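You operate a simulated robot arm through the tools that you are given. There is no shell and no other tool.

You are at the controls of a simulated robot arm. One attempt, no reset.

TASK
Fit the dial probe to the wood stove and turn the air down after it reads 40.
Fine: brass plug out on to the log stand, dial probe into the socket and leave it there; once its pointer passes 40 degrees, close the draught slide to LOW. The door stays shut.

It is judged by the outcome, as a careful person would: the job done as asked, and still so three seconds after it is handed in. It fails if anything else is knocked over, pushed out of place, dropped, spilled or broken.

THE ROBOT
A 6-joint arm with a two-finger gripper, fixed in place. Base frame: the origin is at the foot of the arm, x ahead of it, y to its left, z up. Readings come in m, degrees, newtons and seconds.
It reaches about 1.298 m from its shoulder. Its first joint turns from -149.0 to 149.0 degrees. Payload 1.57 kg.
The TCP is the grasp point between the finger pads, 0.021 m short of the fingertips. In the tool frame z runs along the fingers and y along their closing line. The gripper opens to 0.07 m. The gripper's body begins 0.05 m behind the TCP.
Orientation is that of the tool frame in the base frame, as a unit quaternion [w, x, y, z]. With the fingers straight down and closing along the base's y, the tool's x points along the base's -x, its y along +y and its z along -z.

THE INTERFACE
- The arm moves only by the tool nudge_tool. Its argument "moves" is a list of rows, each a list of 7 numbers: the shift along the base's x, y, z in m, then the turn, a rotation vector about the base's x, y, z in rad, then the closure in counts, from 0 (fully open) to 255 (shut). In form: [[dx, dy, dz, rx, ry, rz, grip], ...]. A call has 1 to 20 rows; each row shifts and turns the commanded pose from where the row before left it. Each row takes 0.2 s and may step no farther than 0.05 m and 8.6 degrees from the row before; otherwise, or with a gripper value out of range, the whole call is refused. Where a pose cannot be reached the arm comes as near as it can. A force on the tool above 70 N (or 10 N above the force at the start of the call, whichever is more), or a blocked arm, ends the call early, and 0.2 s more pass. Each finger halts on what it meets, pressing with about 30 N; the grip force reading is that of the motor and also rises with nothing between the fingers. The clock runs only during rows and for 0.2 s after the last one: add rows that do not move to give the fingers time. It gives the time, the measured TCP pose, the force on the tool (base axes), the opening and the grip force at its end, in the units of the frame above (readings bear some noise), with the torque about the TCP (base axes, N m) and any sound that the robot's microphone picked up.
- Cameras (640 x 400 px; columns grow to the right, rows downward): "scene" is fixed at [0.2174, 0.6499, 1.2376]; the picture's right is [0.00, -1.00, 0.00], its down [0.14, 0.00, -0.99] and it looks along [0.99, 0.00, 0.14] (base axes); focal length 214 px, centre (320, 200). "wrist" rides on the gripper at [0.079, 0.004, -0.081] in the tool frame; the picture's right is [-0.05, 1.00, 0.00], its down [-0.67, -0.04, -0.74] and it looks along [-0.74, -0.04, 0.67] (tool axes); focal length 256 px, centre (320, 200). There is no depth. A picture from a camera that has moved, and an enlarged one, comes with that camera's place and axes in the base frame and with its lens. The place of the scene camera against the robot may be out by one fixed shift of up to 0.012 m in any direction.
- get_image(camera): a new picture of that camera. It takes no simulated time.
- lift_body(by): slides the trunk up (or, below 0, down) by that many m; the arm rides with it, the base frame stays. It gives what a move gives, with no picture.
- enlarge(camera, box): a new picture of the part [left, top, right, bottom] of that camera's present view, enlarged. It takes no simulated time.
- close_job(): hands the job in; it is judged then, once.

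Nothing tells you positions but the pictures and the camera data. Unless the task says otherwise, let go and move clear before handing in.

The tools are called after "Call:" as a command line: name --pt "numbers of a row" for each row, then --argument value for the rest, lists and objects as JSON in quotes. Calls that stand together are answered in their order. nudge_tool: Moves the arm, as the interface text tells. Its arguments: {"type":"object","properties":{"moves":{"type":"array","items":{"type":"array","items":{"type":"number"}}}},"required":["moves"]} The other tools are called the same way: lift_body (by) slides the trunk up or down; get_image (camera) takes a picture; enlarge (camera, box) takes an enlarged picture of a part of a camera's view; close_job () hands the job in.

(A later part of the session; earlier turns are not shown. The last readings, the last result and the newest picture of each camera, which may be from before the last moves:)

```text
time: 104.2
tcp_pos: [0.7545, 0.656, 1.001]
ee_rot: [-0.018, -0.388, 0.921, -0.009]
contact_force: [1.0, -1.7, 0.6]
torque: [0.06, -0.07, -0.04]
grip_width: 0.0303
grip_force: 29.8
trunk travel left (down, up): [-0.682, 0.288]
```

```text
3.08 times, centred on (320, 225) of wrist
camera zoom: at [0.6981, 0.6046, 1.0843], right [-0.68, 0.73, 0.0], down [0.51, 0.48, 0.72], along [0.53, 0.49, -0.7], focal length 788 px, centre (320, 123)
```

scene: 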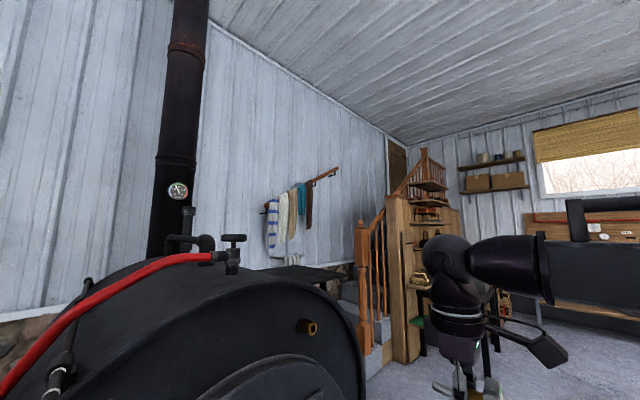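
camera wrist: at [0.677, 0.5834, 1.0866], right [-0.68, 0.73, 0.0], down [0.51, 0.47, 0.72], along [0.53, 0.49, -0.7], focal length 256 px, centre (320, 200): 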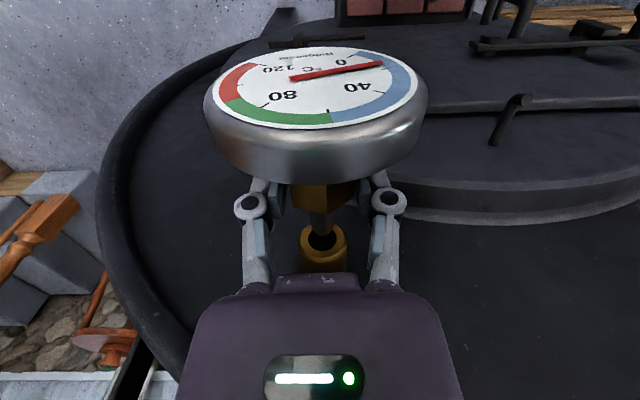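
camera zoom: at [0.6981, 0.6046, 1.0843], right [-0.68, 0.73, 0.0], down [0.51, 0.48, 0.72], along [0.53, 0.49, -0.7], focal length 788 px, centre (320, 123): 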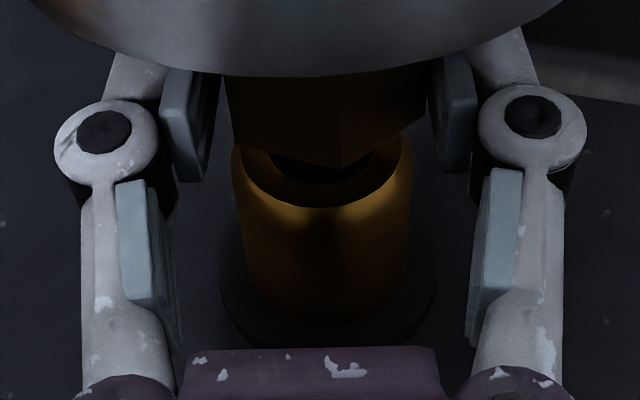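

Still free. A few more millimetres in 2 mm steps, watching for any contact.

Call:
nudge_tool --pt "0.0015 0.0015 0 0 0 0 255" --pt "0 0 0 0 0 0 255"

Call:
nudge_tool --pt "0.0015 0.0015 0 0 0 0 255" --pt "0 0 0 0 0 0 255"

Call:
enlarge --camera "scene" --box '[260, 240, 380, 330]'

Call:
enlarge --camera "wrist" --box '[240, 160, 400, 290]'

```text
time: 104.8
tcp_pos: [0.7557, 0.6574, 1.0013]
ee_rot: [-0.018, -0.389, 0.921, -0.008]
contact_force: [1.1, -1.3, 1.2]
torque: [0.03, -0.07, -0.08]
grip_width: 0.0304
grip_force: 30.4
trunk travel left (down, up): [-0.682, 0.288]
```

```text
time: 105.3
tcp_pos: [0.7577, 0.6598, 1.0013]
ee_rot: [-0.019, -0.389, 0.921, -0.009]
contact_force: [1.0, -0.9, 1.5]
torque: [0.05, -0.07, -0.01]
grip_width: 0.0301
grip_force: 30.4
trunk travel left (down, up): [-0.682, 0.288]
```

```text
4.44 times, centred on (320, 285) of scene
camera zoom: at [0.2174, 0.6499, 1.2376], right [0.0, -1.0, 0.0], down [0.14, 0.0, -0.99], along [0.99, 0.0, 0.14], focal length 953 px, centre (320, -178)
```

zoom: 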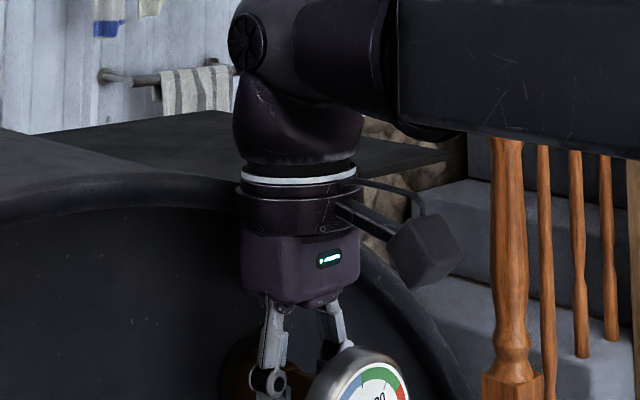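

```text
3.08 times, centred on (320, 225) of wrist
camera zoom: at [0.7014, 0.6078, 1.0843], right [-0.68, 0.73, 0.0], down [0.51, 0.48, 0.72], along [0.53, 0.49, -0.7], focal length 788 px, centre (320, 123)
```

zoom: 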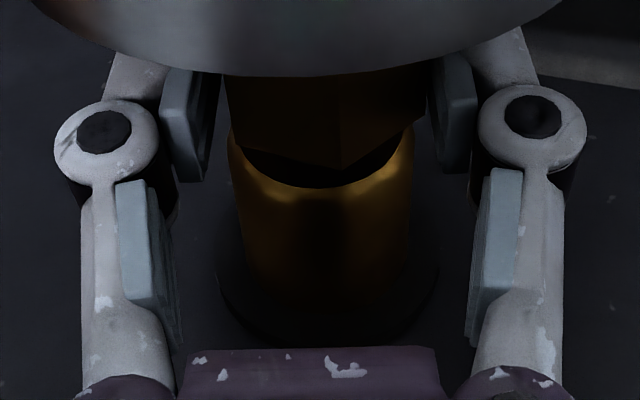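

Hex nearly meets the socket mouth and there's still no contact. Continuing in 2 mm steps until it seats or something touches.

Call:
nudge_tool --pt "0.0014 0.0014 0 0 0 0 255" --pt "0 0 0 0 0 0 255"

Call:
nudge_tool --pt "0.0014 0.0014 0 0 0 0 255" --pt "0 0 0 0 0 0 255"

Call:
enlarge --camera "wrist" --box '[240, 160, 400, 290]'

Call:
enlarge --camera "scene" --box '[260, 260, 380, 350]'

```text
time: 106.0
tcp_pos: [0.7591, 0.6607, 1.0018]
ee_rot: [-0.018, -0.389, 0.921, -0.009]
contact_force: [1.5, -3.4, -0.1]
torque: [0.14, -0.13, -0.04]
grip_width: 0.0301
grip_force: 29.7
trunk travel left (down, up): [-0.682, 0.288]
```

```text
time: 106.5
tcp_pos: [0.7585, 0.6602, 1.0022]
ee_rot: [-0.019, -0.39, 0.921, -0.008]
contact_force: [-13.3, -18.9, -14.6]
torque: [1.25, -0.95, -0.18]
grip_width: 0.0301
grip_force: 30.2
trunk travel left (down, up): [-0.682, 0.288]
```

```text
3.08 times, centred on (320, 225) of wrist
camera zoom: at [0.7026, 0.6091, 1.0847], right [-0.68, 0.73, 0.0], down [0.51, 0.48, 0.72], along [0.53, 0.48, -0.7], focal length 788 px, centre (320, 123)
```

zoom: 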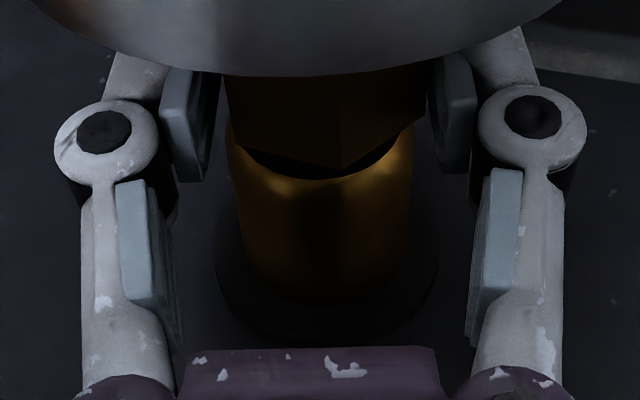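

```text
4.44 times, centred on (320, 305) of scene
camera zoom: at [0.2174, 0.6499, 1.2376], right [0.0, -1.0, 0.0], down [0.14, 0.0, -0.99], along [0.99, 0.0, 0.14], focal length 953 px, centre (320, -267)
```

zoom: 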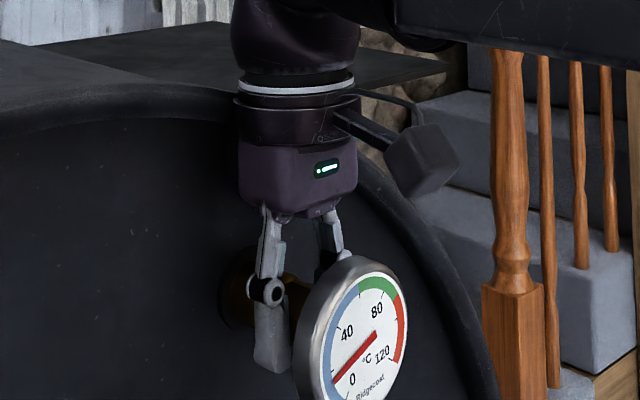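

The wrist ring has just touched the rim bead (torque shows contact ~7 cm above the fingers), with the hex a few millimetres from seating. I'll back off 3 mm's worth of pressure, then open the fingers slowly.

Call:
nudge_tool --pt "-0.0025 -0.0025 0 0 0 0 255" --pt "0 0 0 0 0 0 255"

Call:
enlarge --camera "wrist" --box '[240, 160, 400, 290]'

```text
time: 107.2
tcp_pos: [0.7588, 0.6605, 1.001]
ee_rot: [-0.018, -0.389, 0.921, -0.009]
contact_force: [3.0, -2.6, 1.2]
torque: [0.12, -0.11, -0.18]
grip_width: 0.0304
grip_force: 30.1
trunk travel left (down, up): [-0.682, 0.288]
```

```text
3.08 times, centred on (320, 225) of wrist
camera zoom: at [0.7025, 0.6091, 1.0842], right [-0.68, 0.73, 0.0], down [0.51, 0.47, 0.72], along [0.53, 0.49, -0.7], focal length 788 px, centre (320, 123)
```

zoom: 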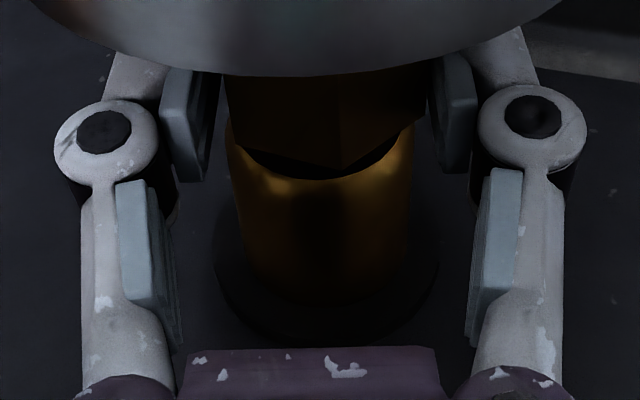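

Pressure is off. Now opening the fingers in small increments and watching how the probe sits.

Call:
nudge_tool --pt "0 0 0 0 0 0 140" --pt "0 0 0 0 0 0 130" --pt "0 0 0 0 0 0 120" --pt "0 0 0 0 0 0 110"

Call:
enlarge --camera "wrist" --box '[240, 160, 400, 290]'

Call:
enlarge --camera "scene" --box '[260, 270, 380, 370]'

```text
time: 108.2
tcp_pos: [0.7571, 0.6604, 1.0024]
ee_rot: [-0.019, -0.389, 0.921, -0.008]
contact_force: [0.1, -0.5, 0.0]
torque: [-0.02, 0.02, -0.02]
grip_width: 0.0398
grip_force: 0.1
trunk travel left (down, up): [-0.682, 0.288]
```

```text
3.08 times, centred on (320, 225) of wrist
camera zoom: at [0.7013, 0.6087, 1.0842], right [-0.68, 0.73, 0.0], down [0.51, 0.48, 0.72], along [0.53, 0.49, -0.7], focal length 788 px, centre (320, 123)
```

zoom: 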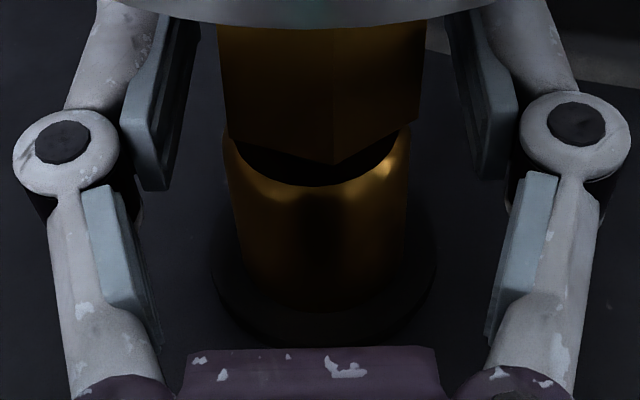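

```text
4.00 times, centred on (320, 320) of scene
camera zoom: at [0.2174, 0.6499, 1.2376], right [0.0, -1.0, 0.0], down [0.14, 0.0, -0.99], along [0.99, 0.0, 0.14], focal length 858 px, centre (320, -280)
```

zoom: 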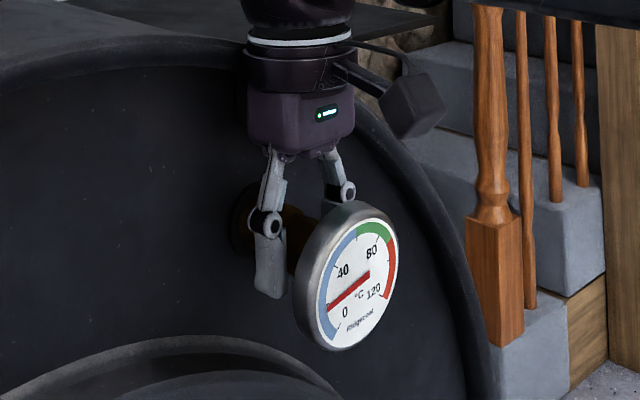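

The probe stays in the socket on its own. I'll open further, ease back 6 mm from the rim, and lift the hand straight up clear of the dial.

Call:
nudge_tool --pt "0 0 0 0 0 0 60" --pt "-0.002 -0.002 0 0 0 0 30" --pt "-0.002 -0.002 0 0 0 0 30"

Call:
lift_body --by 0.08

Call:
enlarge --camera "scene" --box '[240, 230, 400, 360]'

Call:
get_image --camera "wrist"

```text
time: 109.0
tcp_pos: [0.7545, 0.6552, 1.0013]
ee_rot: [-0.018, -0.389, 0.921, -0.009]
contact_force: [-0.3, 0.2, 0.6]
torque: [-0.01, 0.0, 0.04]
grip_width: 0.0618
grip_force: 0.0
trunk travel left (down, up): [-0.682, 0.288]
```

```text
time: 110.1
tcp_pos: [0.7544, 0.6566, 1.081]
ee_rot: [-0.018, -0.39, 0.921, -0.009]
contact_force: [-0.5, 1.5, 0.5]
torque: [0.02, -0.01, -0.01]
grip_width: 0.0616
grip_force: 0.0
trunk travel left (down, up): [-0.762, 0.208]
```

```text
3.08 times, centred on (320, 295) of scene
camera zoom: at [0.2174, 0.6499, 1.2376], right [0.0, -1.0, 0.0], down [0.14, 0.0, -0.99], along [0.99, 0.0, 0.14], focal length 660 px, centre (320, -92)
```

zoom: 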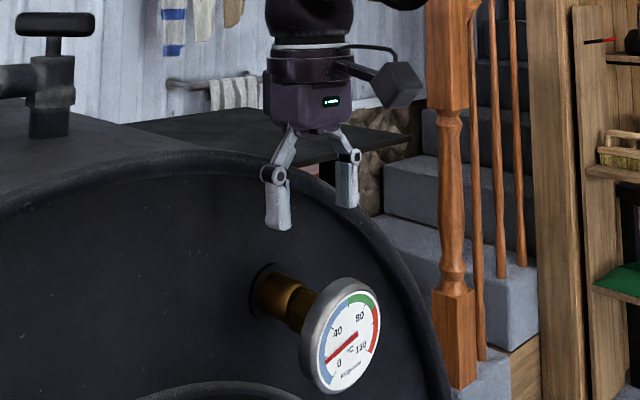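

```text
taken
camera wrist: at [0.6972, 0.6041, 1.164], right [-0.68, 0.73, 0.0], down [0.51, 0.48, 0.72], along [0.53, 0.49, -0.7], focal length 256 px, centre (320, 200)
```

wrist: 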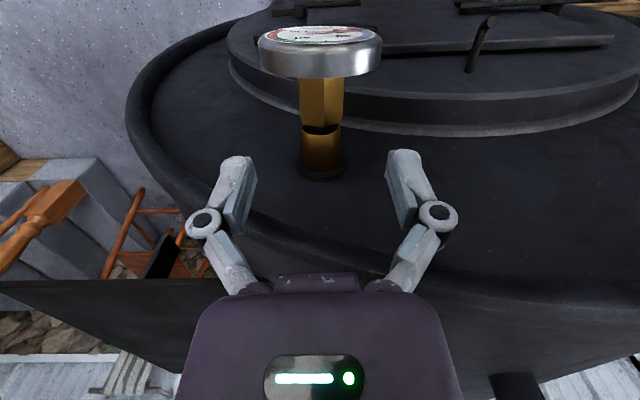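

The hand is clear and the probe hangs in the socket with a small gap left to close. I'll zoom in on the gap and the dial.

Call:
enlarge --camera "wrist" --box '[250, 10, 390, 190]'

Call:
enlarge --camera "scene" --box '[290, 310, 350, 360]'

```text
2.22 times, centred on (320, 100) of wrist
camera zoom: at [0.6972, 0.6041, 1.164], right [-0.68, 0.73, 0.0], down [0.51, 0.48, 0.72], along [0.53, 0.49, -0.7], focal length 569 px, centre (320, 422)
```

zoom: 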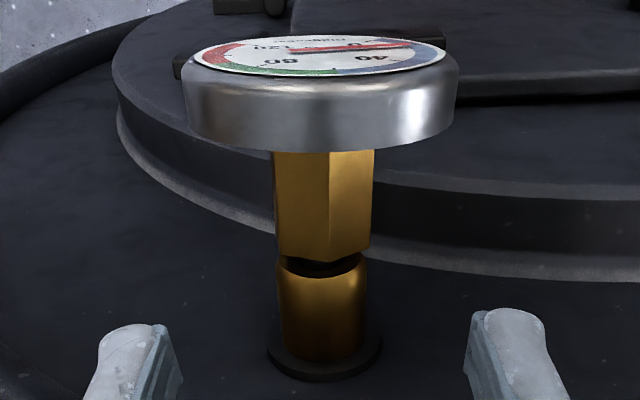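

```text
8.00 times, centred on (320, 335) of scene
camera zoom: at [0.2174, 0.6499, 1.2376], right [0.0, -1.0, 0.0], down [0.14, 0.0, -0.99], along [0.99, 0.0, 0.14], focal length 1716 px, centre (320, -880)
```

zoom: 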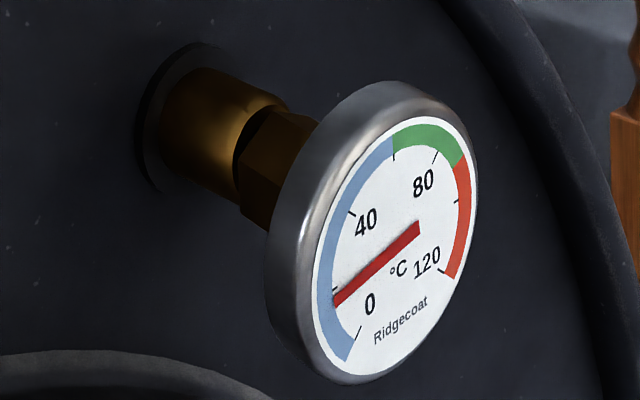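

The pointer still shows ~20 and a ~7 mm gap remains. I'll back away from the dial, close the fingers, come down in front of it and push it home.

Call:
nudge_tool --pt "-0.034 -0.034 0 0.0272 -0.0272 0 100" --pt "-0.034 -0.034 0 0 0 0 180" --pt "-0.01 -0.01 0 0 0 0 255" --pt "0 0 0 0 0 0 255" --pt "0 0 0 0 0 0 255"

Call:
lift_body --by -0.08

Call:
get_image --camera "wrist"

Call:
enlarge --camera "scene" --box '[260, 250, 420, 380]'

```text
time: 111.3
tcp_pos: [0.6753, 0.5775, 1.081]
ee_rot: [0.0, -0.389, 0.921, -0.001]
contact_force: [-0.8, 0.5, -0.5]
torque: [-0.01, 0.02, -0.02]
grip_width: 0.0
grip_force: 29.0
trunk travel left (down, up): [-0.762, 0.208]
```

```text
time: 112.5
tcp_pos: [0.6742, 0.5776, 1.0016]
ee_rot: [0.0, -0.389, 0.921, -0.001]
contact_force: [0.5, 0.3, 0.5]
torque: [-0.05, -0.01, 0.0]
grip_width: 0.0
grip_force: 28.7
trunk travel left (down, up): [-0.682, 0.288]
```

```text
taken
camera wrist: at [0.6165, 0.5235, 1.0812], right [-0.68, 0.73, 0.0], down [0.49, 0.46, 0.74], along [0.55, 0.5, -0.67], focal length 256 px, centre (320, 200)
```

wrist: 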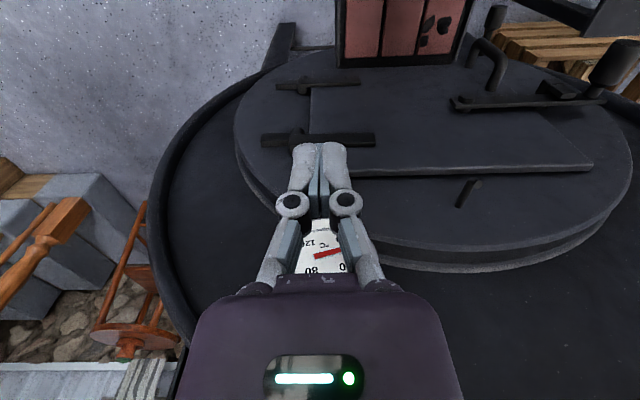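

```text
3.08 times, centred on (340, 315) of scene
camera zoom: at [0.2174, 0.6499, 1.2376], right [0.0, -1.0, 0.0], down [0.14, 0.0, -0.99], along [0.99, 0.0, 0.14], focal length 660 px, centre (258, -154)
```

zoom: 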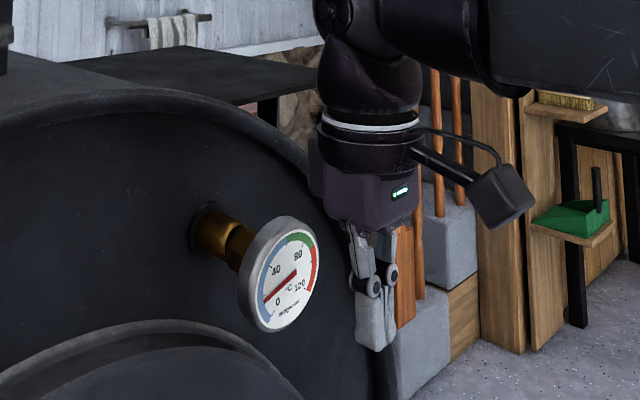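

The closed fingers stand in front of the dial, centred on it. I'll approach and then push gently in small steps.

Call:
nudge_tool --pt "0.02 0.019 0 0 0 0 255" --pt "0.013 0.012 0 0 0 0 255" --pt "0.003 0.003 0 0 0 0 255" --pt "0.003 0.003 0 0 0 0 255"

Call:
enlarge --camera "scene" --box '[260, 270, 400, 380]'

```text
time: 113.5
tcp_pos: [0.7141, 0.6155, 1.0019]
ee_rot: [0.0, -0.389, 0.921, -0.001]
contact_force: [-0.3, 0.0, 0.5]
torque: [0.03, 0.03, 0.01]
grip_width: 0.0
grip_force: 28.3
trunk travel left (down, up): [-0.682, 0.288]
```

```text
3.64 times, centred on (330, 325) of scene
camera zoom: at [0.2174, 0.6499, 1.2376], right [0.0, -1.0, 0.0], down [0.14, 0.0, -0.99], along [0.99, 0.0, 0.14], focal length 780 px, centre (284, -254)
```

zoom: 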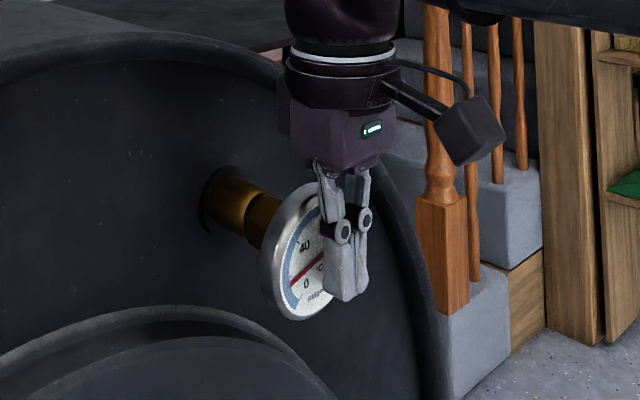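

Close to the dial, no contact yet. Small pushing steps now.

Call:
nudge_tool --pt "0.002 0.002 0 0 0 0 255" --pt "0.002 0.002 0 0 0 0 255" --pt "0.002 0.002 0 0 0 0 255"

Call:
nudge_tool --pt "0.002 0.002 0 0 0 0 255" --pt "0.002 0.002 0 0 0 0 255"

Call:
enlarge --camera "scene" --box '[280, 290, 380, 370]'

```text
time: 114.3
tcp_pos: [0.7207, 0.6217, 1.0013]
ee_rot: [0.0, -0.39, 0.921, -0.002]
contact_force: [0.1, 0.5, 0.1]
torque: [-0.01, 0.01, 0.0]
grip_width: 0.0003
grip_force: 28.1
trunk travel left (down, up): [-0.682, 0.288]
```

```text
time: 114.9
tcp_pos: [0.7237, 0.6247, 1.0015]
ee_rot: [0.0, -0.389, 0.921, 0.0]
contact_force: [-1.2, -1.5, 1.4]
torque: [0.06, -0.02, 0.02]
grip_width: 0.0061
grip_force: 28.5
trunk travel left (down, up): [-0.682, 0.288]
```

```text
5.00 times, centred on (330, 330) of scene
camera zoom: at [0.2174, 0.6499, 1.2376], right [0.0, -1.0, 0.0], down [0.14, 0.0, -0.99], along [0.99, 0.0, 0.14], focal length 1072 px, centre (270, -450)
```

zoom: 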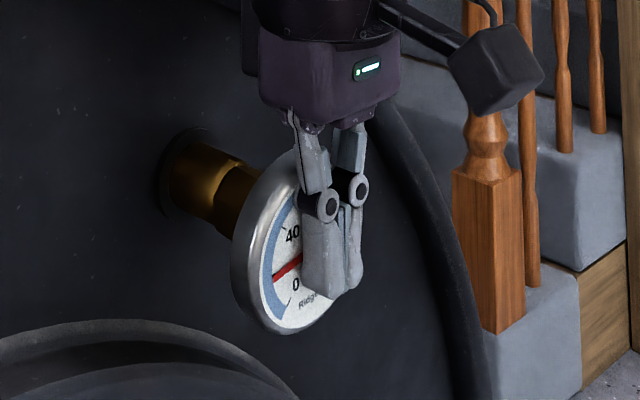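

Contact has begun with the dial (light force). Continuing to push in small steps.

Call:
nudge_tool --pt "0.0015 0.0015 0 0 0 0 255" --pt "0.0015 0.0015 0 0 0 0 255"

Call:
enlarge --camera "scene" --box '[280, 290, 380, 370]'

Call:
get_image --camera "wrist"

```text
time: 115.5
tcp_pos: [0.7266, 0.6257, 1.0032]
ee_rot: [0.0, -0.389, 0.921, -0.001]
contact_force: [-9.0, -11.4, 8.9]
torque: [0.3, -0.27, -0.03]
grip_width: 0.0059
grip_force: 28.7
trunk travel left (down, up): [-0.682, 0.288]
```

```text
5.00 times, centred on (330, 330) of scene
camera zoom: at [0.2174, 0.6499, 1.2376], right [0.0, -1.0, 0.0], down [0.14, 0.0, -0.99], along [0.99, 0.0, 0.14], focal length 1072 px, centre (270, -450)
```

zoom: 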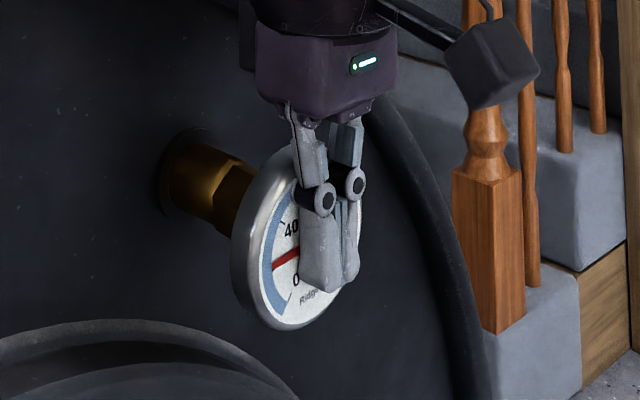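

```text
taken
camera wrist: at [0.6669, 0.5717, 1.0831], right [-0.68, 0.73, 0.0], down [0.49, 0.46, 0.74], along [0.55, 0.5, -0.67], focal length 256 px, centre (320, 200)
```

wrist: 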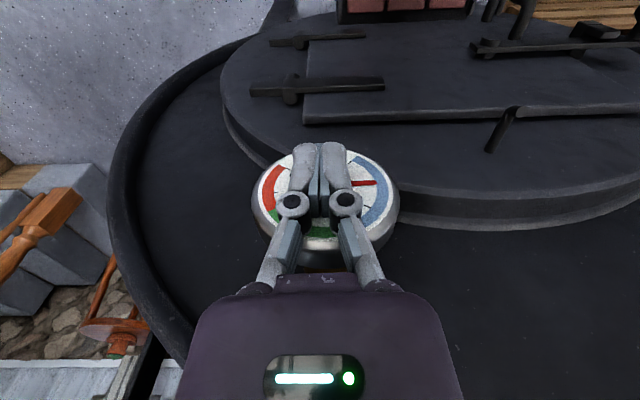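

Pushing with upright fingers bears on the dial's top edge and tends to jam. I'll back off and tilt the hand ~25° so that only the fingertips press at the dial's centre, in line with the stem.

Call:
nudge_tool --pt "-0.015 -0.015 0 0 0 0 255" --pt "-0.015 -0.015 0 0 0 0 255" --pt "0 0 0.003 0.1037 -0.1037 0 255" --pt "0 0 0.006 0.1037 -0.1037 0 255" --pt "0 0 0.0085 0.1037 -0.1037 0 255" --pt "0 0 0 0 0 0 255"

Call:
enlarge --camera "scene" --box '[260, 250, 400, 370]'

Call:
get_image --camera "wrist"

```text
time: 116.9
tcp_pos: [0.697, 0.598, 1.0183]
ee_rot: [0.202, -0.379, 0.899, 0.081]
contact_force: [-0.4, -0.1, -0.8]
torque: [0.02, -0.02, 0.01]
grip_width: 0.0001
grip_force: 28.6
trunk travel left (down, up): [-0.682, 0.288]
```

```text
3.33 times, centred on (330, 310) of scene
camera zoom: at [0.2174, 0.6499, 1.2376], right [0.0, -1.0, 0.0], down [0.14, 0.0, -0.99], along [0.99, 0.0, 0.14], focal length 715 px, centre (287, -167)
```

zoom: 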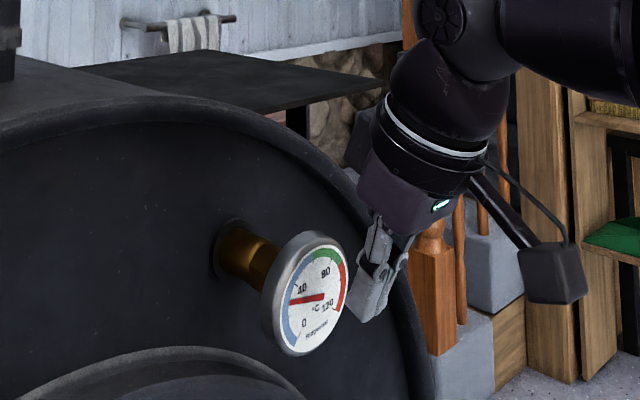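

```text
taken
camera wrist: at [0.6199, 0.5244, 1.057], right [-0.68, 0.73, 0.01], down [0.22, 0.19, 0.96], along [0.7, 0.66, -0.29], focal length 256 px, centre (320, 200)
```

wrist: 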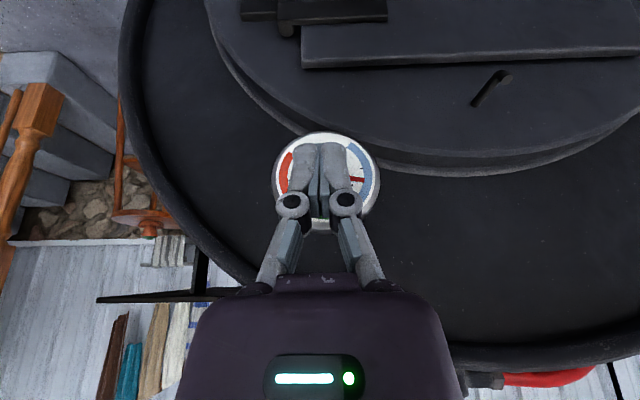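

The pointer is already rising (about 30). Tilted fingertips are now aimed at the dial's centre; I'll lower 10 mm and push in gently.

Call:
lift_body --by -0.01

Call:
nudge_tool --pt "0.007 0.007 0 0 0 0 255" --pt "0.007 0.007 0 0 0 0 255" --pt "0.003 0.003 0 0 0 0 255"

Call:
enlarge --camera "scene" --box '[270, 290, 390, 370]'

```text
time: 117.5
tcp_pos: [0.6978, 0.5987, 1.0082]
ee_rot: [0.202, -0.38, 0.899, 0.081]
contact_force: [0.1, -0.2, 0.0]
torque: [0.03, 0.0, -0.01]
grip_width: 0.0
grip_force: 28.8
trunk travel left (down, up): [-0.672, 0.298]
```

```text
time: 118.3
tcp_pos: [0.7151, 0.6153, 1.0084]
ee_rot: [0.202, -0.38, 0.899, 0.081]
contact_force: [0.2, -0.7, 0.3]
torque: [-0.01, 0.02, 0.05]
grip_width: 0.0001
grip_force: 28.4
trunk travel left (down, up): [-0.672, 0.298]
```

```text
5.00 times, centred on (330, 330) of scene
camera zoom: at [0.2174, 0.6499, 1.2376], right [0.0, -1.0, 0.0], down [0.14, 0.0, -0.99], along [0.99, 0.0, 0.14], focal length 1072 px, centre (270, -450)
```

zoom: 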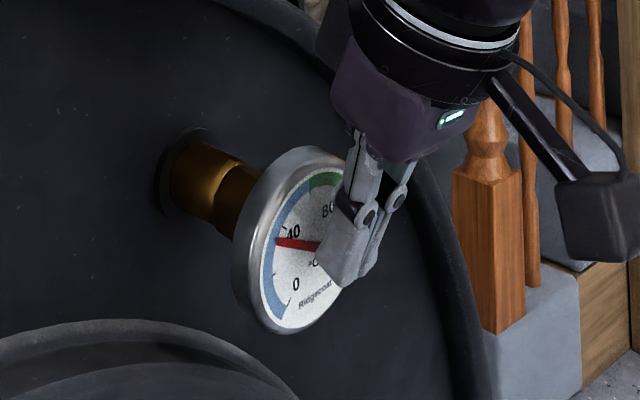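

Fingertips are at the dial centre. Pushing in 2–3 mm steps.

Call:
nudge_tool --pt "0.002 0.002 0 0 0 0 255" --pt "0.002 0.002 0 0 0 0 255"

Call:
nudge_tool --pt "0.002 0.002 0 0 0 0 255" --pt "0.002 0.002 0 0 0 0 255"

Call:
enlarge --camera "scene" --box '[270, 290, 390, 370]'

```text
time: 118.9
tcp_pos: [0.7185, 0.6192, 1.0087]
ee_rot: [0.202, -0.38, 0.899, 0.081]
contact_force: [0.2, -0.2, 0.5]
torque: [-0.01, 0.01, 0.04]
grip_width: 0.0
grip_force: 28.1
trunk travel left (down, up): [-0.672, 0.298]
```

```text
time: 119.5
tcp_pos: [0.7216, 0.6198, 1.0089]
ee_rot: [0.202, -0.379, 0.899, 0.08]
contact_force: [-6.5, -8.1, 0.4]
torque: [-0.14, 0.07, -0.06]
grip_width: 0.0059
grip_force: 28.2
trunk travel left (down, up): [-0.672, 0.298]
```

```text
5.00 times, centred on (330, 330) of scene
camera zoom: at [0.2174, 0.6499, 1.2376], right [0.0, -1.0, 0.0], down [0.14, 0.0, -0.99], along [0.99, 0.0, 0.14], focal length 1072 px, centre (270, -450)
```

zoom: 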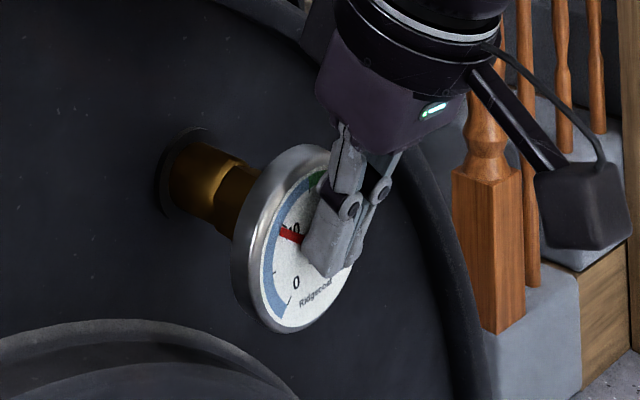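

Contact at the dial centre with ~10 N, and the pointer is reaching 40. I'll keep pushing steadily to seat it.

Call:
nudge_tool --pt "0.002 0.002 0 0 0 0 255" --pt "0.002 0.002 0 0 0 0 255"

Call:
enlarge --camera "scene" --box '[270, 290, 390, 370]'

```text
time: 120.1
tcp_pos: [0.7227, 0.6213, 1.0116]
ee_rot: [0.2, -0.38, 0.9, 0.079]
contact_force: [-23.9, -32.8, 6.2]
torque: [-0.42, 0.28, -0.2]
grip_width: 0.006
grip_force: 29.1
trunk travel left (down, up): [-0.672, 0.298]
```

```text
5.00 times, centred on (330, 330) of scene
camera zoom: at [0.2174, 0.6499, 1.2376], right [0.0, -1.0, 0.0], down [0.14, 0.0, -0.99], along [0.99, 0.0, 0.14], focal length 1072 px, centre (270, -450)
```

zoom: 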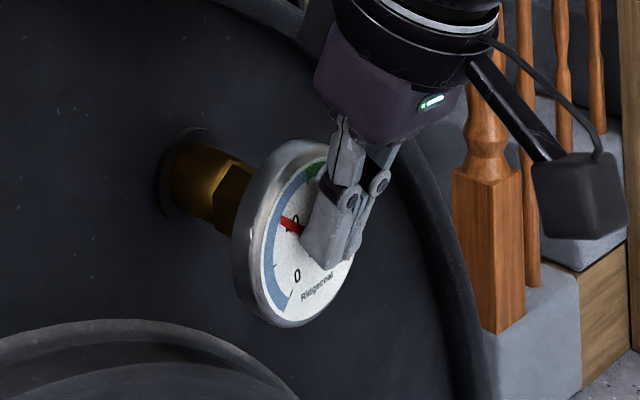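

Force is up to 40 N. I'll zoom in on the hex–socket gap to see whether it is seated.

Call:
enlarge --camera "scene" --box '[295, 312, 345, 352]'

Call:
get_image --camera "wrist"

```text
10.00 times, centred on (320, 332) of scene
camera zoom: at [0.2174, 0.6499, 1.2376], right [0.0, -1.0, 0.0], down [0.14, 0.0, -0.99], along [0.99, 0.0, 0.14], focal length 2145 px, centre (320, -1120)
```

zoom: 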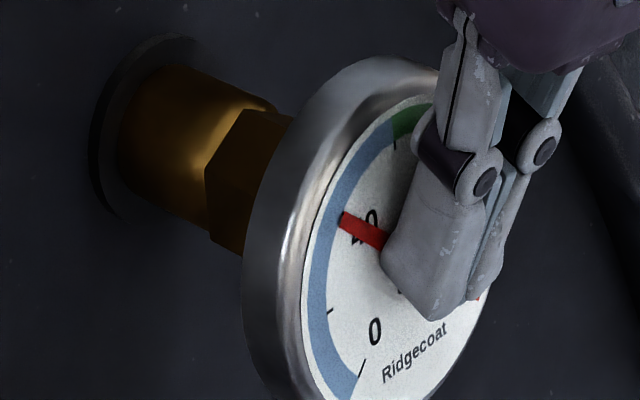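

```text
taken
camera wrist: at [0.6446, 0.5477, 1.0508], right [-0.68, 0.73, 0.01], down [0.22, 0.19, 0.96], along [0.7, 0.65, -0.29], focal length 256 px, centre (320, 200)
```

wrist: 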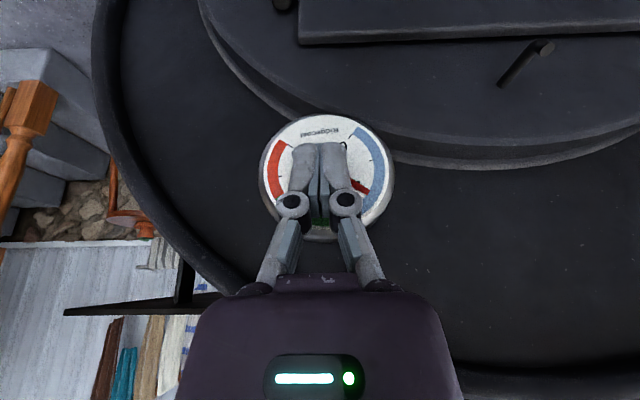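

The hex now sits flush against the socket: it's seated. The pointer is right around 40. I'll back the hand off and check that the probe stays and what it reads.

Call:
nudge_tool --pt "-0.003 -0.003 0 0 0 0 255" --pt "-0.01 -0.01 0 0 0 0 255" --pt "-0.025 -0.025 0 0 0 0 255" --pt "-0.03 -0.03 0 0 0 0 255" --pt "-0.03 -0.03 0 0 0 0 255"

Call:
enlarge --camera "scene" --box '[290, 305, 350, 355]'

Call:
get_image --camera "wrist"

```text
time: 121.3
tcp_pos: [0.6273, 0.529, 1.009]
ee_rot: [0.202, -0.38, 0.899, 0.082]
contact_force: [-1.2, -0.8, -0.1]
torque: [-0.03, 0.0, 0.03]
grip_width: 0.0
grip_force: 28.1
trunk travel left (down, up): [-0.672, 0.298]
```

```text
8.00 times, centred on (320, 330) of scene
camera zoom: at [0.2174, 0.6499, 1.2376], right [0.0, -1.0, 0.0], down [0.14, 0.0, -0.99], along [0.99, 0.0, 0.14], focal length 1716 px, centre (320, -840)
```

zoom: 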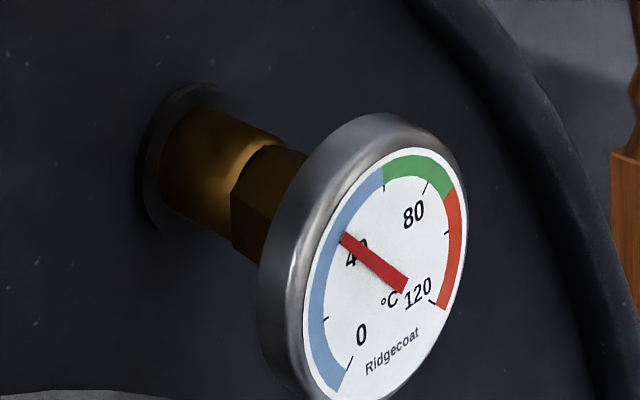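

```text
taken
camera wrist: at [0.5501, 0.4557, 1.0474], right [-0.68, 0.73, 0.01], down [0.22, 0.19, 0.96], along [0.7, 0.66, -0.29], focal length 256 px, centre (320, 200)
```

wrist: 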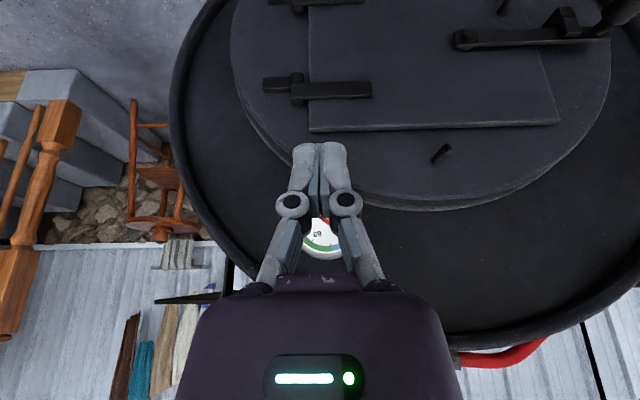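

The probe is seated and holds, with the pointer at about 40 and rising. Now to the draught slide: I'll back off, shift in front of the draught box and lower the trunk to look at it closely.

Call:
nudge_tool --pt "-0.034 0.006 0 0 0 0 255" --pt "-0.034 0.006 0 0 0 0 255" --pt "-0.034 0.006 0 0 0 0 255" --pt "-0.034 0.006 0 0 0 0 255" --pt "-0.032 0.006 0 0 0 0 255"

Call:
lift_body --by -0.3

Call:
get_image --camera "wrist"

Call:
enlarge --camera "scene" --box '[290, 305, 350, 355]'

```text
time: 122.5
tcp_pos: [0.4575, 0.5589, 1.0085]
ee_rot: [0.203, -0.379, 0.899, 0.081]
contact_force: [0.3, 1.1, 0.9]
torque: [-0.01, -0.02, -0.02]
grip_width: 0.0
grip_force: 28.3
trunk travel left (down, up): [-0.672, 0.298]
```

```text
time: 125.5
tcp_pos: [0.4587, 0.5597, 0.7084]
ee_rot: [0.202, -0.379, 0.899, 0.081]
contact_force: [0.7, -0.6, -0.4]
torque: [-0.02, -0.04, 0.05]
grip_width: 0.0
grip_force: 28.7
trunk travel left (down, up): [-0.372, 0.598]
```

```text
taken
camera wrist: at [0.3807, 0.486, 0.7472], right [-0.68, 0.73, 0.01], down [0.22, 0.19, 0.96], along [0.7, 0.66, -0.29], focal length 256 px, centre (320, 200)
```

wrist: 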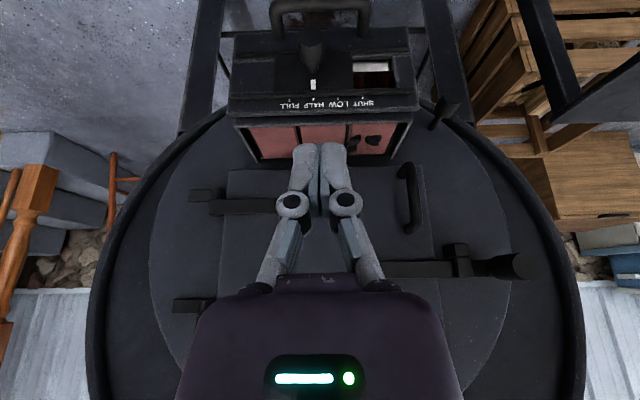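

```text
8.00 times, centred on (320, 330) of scene
camera zoom: at [0.2174, 0.6499, 1.2376], right [0.0, -1.0, 0.0], down [0.14, 0.0, -0.99], along [0.99, 0.0, 0.14], focal length 1716 px, centre (320, -840)
```

zoom: 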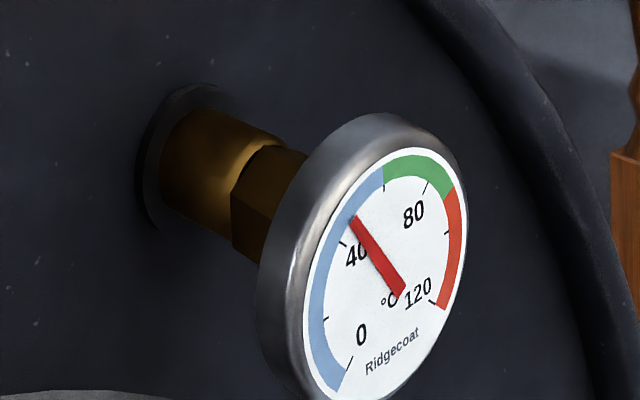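

The pointer has clearly passed 40 (about 48), so now the slide. I'll zoom in on the draught box from here and then from a lower position to triangulate the knob.

Call:
enlarge --camera "wrist" --box '[220, 0, 430, 130]'

Call:
lift_body --by -0.1

Call:
get_image --camera "wrist"

Call:
enlarge --camera "wrist" --box '[200, 60, 440, 210]'

```text
3.05 times, centred on (325, 65) of wrist
camera zoom: at [0.3807, 0.486, 0.7472], right [-0.68, 0.73, 0.01], down [0.22, 0.19, 0.96], along [0.7, 0.66, -0.29], focal length 780 px, centre (305, 611)
```

zoom: 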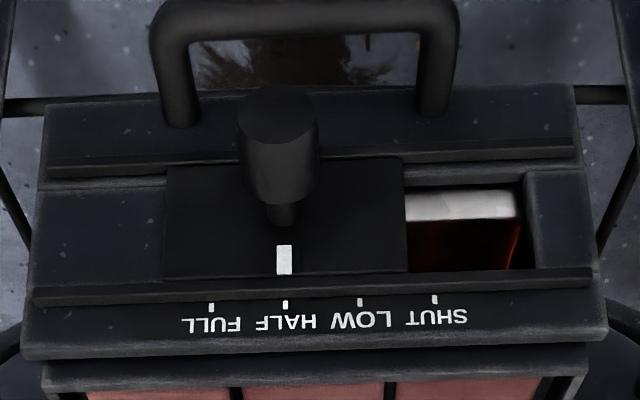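

```text
time: 126.8
tcp_pos: [0.4589, 0.5591, 0.6084]
ee_rot: [0.202, -0.379, 0.899, 0.081]
contact_force: [0.4, -0.9, 0.5]
torque: [-0.02, 0.0, 0.02]
grip_width: 0.0002
grip_force: 28.6
trunk travel left (down, up): [-0.272, 0.698]
```

```text
taken
camera wrist: at [0.3807, 0.486, 0.6472], right [-0.68, 0.73, 0.01], down [0.22, 0.19, 0.96], along [0.7, 0.66, -0.29], focal length 256 px, centre (320, 200)
```

wrist: 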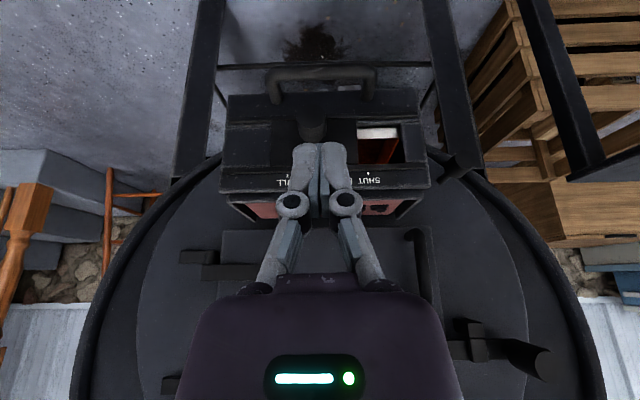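

```text
2.67 times, centred on (320, 135) of wrist
camera zoom: at [0.3807, 0.486, 0.6472], right [-0.68, 0.73, 0.01], down [0.22, 0.19, 0.96], along [0.7, 0.66, -0.29], focal length 683 px, centre (320, 373)
```

zoom: 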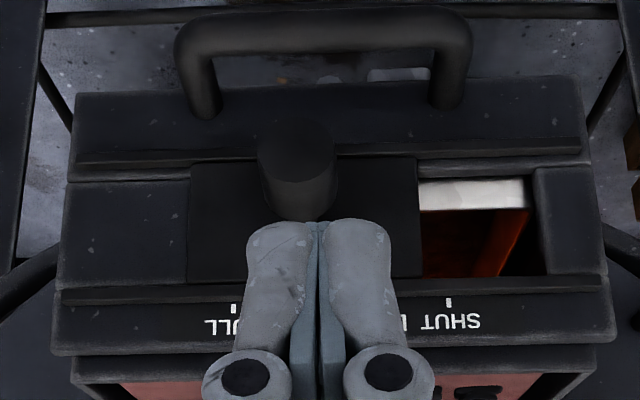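

The dial is past 40. The slide knob (28 mm across) sits at about n=0.84, t′=0.062, z=0.50 at HALF; LOW is 30 mm further toward SHUT. With the hand tilted as it is, I'll open the fingers, line up and lower in front of the knob.

Call:
nudge_tool --pt "0.0066 -0.0066 0 0 0 0 120" --pt "0 0 0 0 0 0 55" --pt "0 0 0 0 0 0 55"

Call:
lift_body --by -0.107

Call:
get_image --camera "wrist"

Call:
enlarge --camera "wrist" --box '[220, 110, 420, 260]'

```text
time: 127.6
tcp_pos: [0.4642, 0.5527, 0.6089]
ee_rot: [0.2, -0.38, 0.899, 0.081]
contact_force: [-0.6, -0.1, -0.3]
torque: [0.02, 0.05, 0.0]
grip_width: 0.0549
grip_force: 0.0
trunk travel left (down, up): [-0.272, 0.698]
```

```text
time: 129.0
tcp_pos: [0.464, 0.5522, 0.501]
ee_rot: [0.201, -0.38, 0.899, 0.081]
contact_force: [0.4, -0.4, 0.0]
torque: [0.0, -0.01, -0.01]
grip_width: 0.055
grip_force: 0.0
trunk travel left (down, up): [-0.165, 0.805]
```

```text
taken
camera wrist: at [0.3868, 0.4794, 0.5402], right [-0.68, 0.73, 0.01], down [0.22, 0.19, 0.96], along [0.7, 0.66, -0.29], focal length 256 px, centre (320, 200)
```

wrist: 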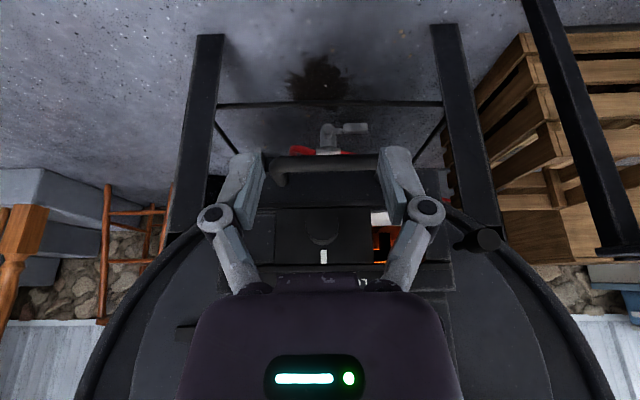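

```text
2.67 times, centred on (320, 185) of wrist
camera zoom: at [0.3868, 0.4794, 0.5402], right [-0.68, 0.73, 0.01], down [0.22, 0.19, 0.96], along [0.7, 0.66, -0.29], focal length 683 px, centre (320, 240)
```

zoom: 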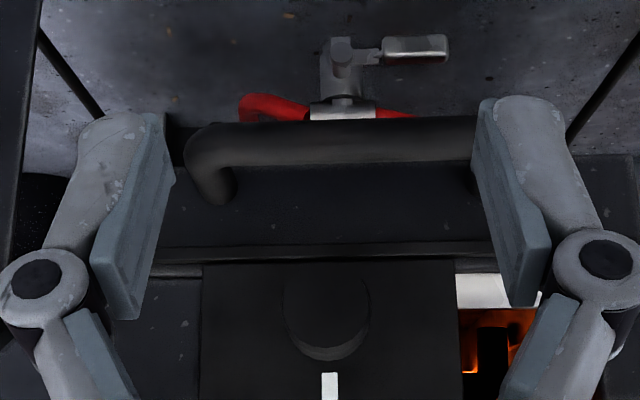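

The knob is frontal and centred between the fingers within ~2 mm, at the right height; the U-handle is well below the fingertips. I'll advance so the fingers straddle the knob.

Call:
nudge_tool --pt "0.0267 0.0233 0 0 0 0 55" --pt "0.025 0.025 0 0 0 0 55" --pt "0 0 0 0 0 0 55"

Call:
get_image --camera "wrist"

Call:
enlarge --camera "wrist" --box '[220, 110, 420, 290]'

```text
time: 129.8
tcp_pos: [0.517, 0.6005, 0.5019]
ee_rot: [0.201, -0.379, 0.9, 0.081]
contact_force: [-0.3, 1.6, -0.2]
torque: [-0.03, 0.04, -0.04]
grip_width: 0.055
grip_force: 0.1
trunk travel left (down, up): [-0.165, 0.805]
```

```text
taken
camera wrist: at [0.4389, 0.5269, 0.5402], right [-0.68, 0.73, 0.01], down [0.22, 0.19, 0.96], along [0.7, 0.66, -0.29], focal length 256 px, centre (320, 200)
```

wrist: 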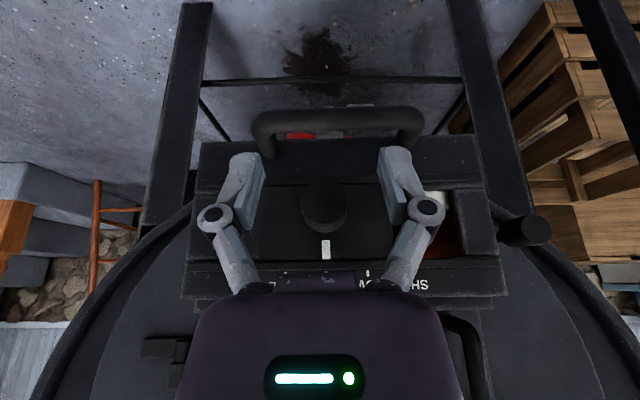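

```text
2.22 times, centred on (320, 200) of wrist
camera zoom: at [0.4389, 0.5269, 0.5402], right [-0.68, 0.73, 0.01], down [0.22, 0.19, 0.96], along [0.7, 0.66, -0.29], focal length 569 px, centre (320, 200)
```

zoom: 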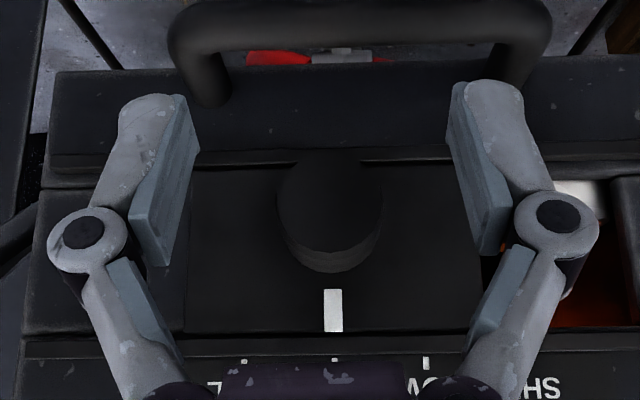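

Knob centred between open fingers. Advancing the last ~48 mm so that the pads flank it.

Call:
nudge_tool --pt "0.0163 0.0177 0 0 0 0 55" --pt "0.017 0.017 0 0 0 0 55" --pt "0 0 0 0 0 0 55"

Call:
get_image --camera "wrist"

Call:
enlarge --camera "wrist" --box '[220, 110, 420, 290]'

```text
time: 130.6
tcp_pos: [0.5501, 0.6353, 0.5008]
ee_rot: [0.202, -0.38, 0.899, 0.081]
contact_force: [-0.3, 0.3, -0.4]
torque: [-0.04, 0.0, 0.0]
grip_width: 0.0551
grip_force: 0.0
trunk travel left (down, up): [-0.165, 0.805]
```

```text
taken
camera wrist: at [0.4725, 0.5618, 0.5402], right [-0.68, 0.73, 0.01], down [0.22, 0.19, 0.96], along [0.7, 0.65, -0.29], focal length 256 px, centre (320, 200)
```

wrist: 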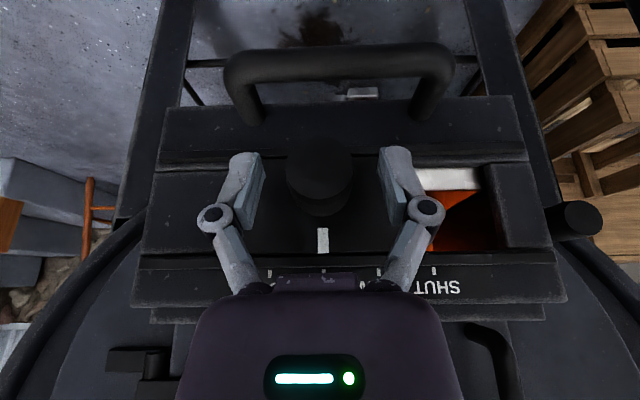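

```text
2.22 times, centred on (320, 200) of wrist
camera zoom: at [0.4725, 0.5618, 0.5402], right [-0.68, 0.73, 0.01], down [0.22, 0.19, 0.96], along [0.7, 0.65, -0.29], focal length 569 px, centre (320, 200)
```

zoom: 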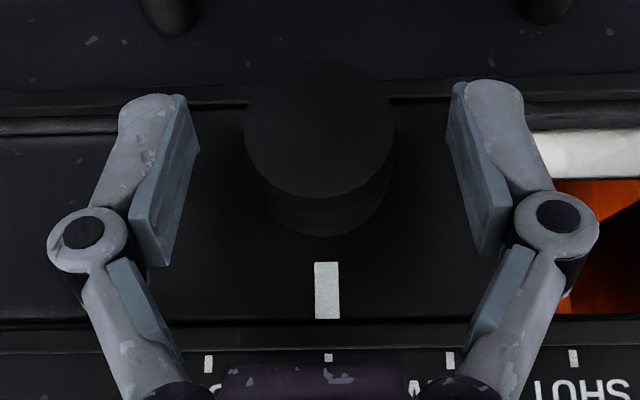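

The pads flank the knob squarely; the white index is exactly above the HALF tick and LOW is the next tick to the right in this view. Closing on the knob.

Call:
nudge_tool --pt "0 0 0 0 0 0 110" --pt "0 0 0 0 0 0 150" --pt "0 0 0 0 0 0 255" --pt "0 0 0 0 0 0 255"

Call:
enlarge --camera "wrist" --box '[220, 110, 420, 290]'

```text
time: 131.6
tcp_pos: [0.5504, 0.6344, 0.5021]
ee_rot: [0.202, -0.379, 0.899, 0.081]
contact_force: [-1.1, 0.3, 0.8]
torque: [-0.06, 0.08, -0.24]
grip_width: 0.0291
grip_force: 31.9
trunk travel left (down, up): [-0.165, 0.805]
```

```text
2.22 times, centred on (320, 200) of wrist
camera zoom: at [0.4723, 0.5618, 0.5402], right [-0.68, 0.73, 0.01], down [0.22, 0.19, 0.96], along [0.7, 0.65, -0.29], focal length 569 px, centre (320, 200)
```

zoom: 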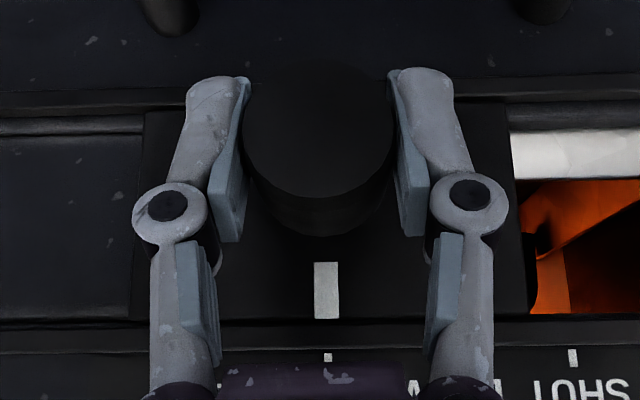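

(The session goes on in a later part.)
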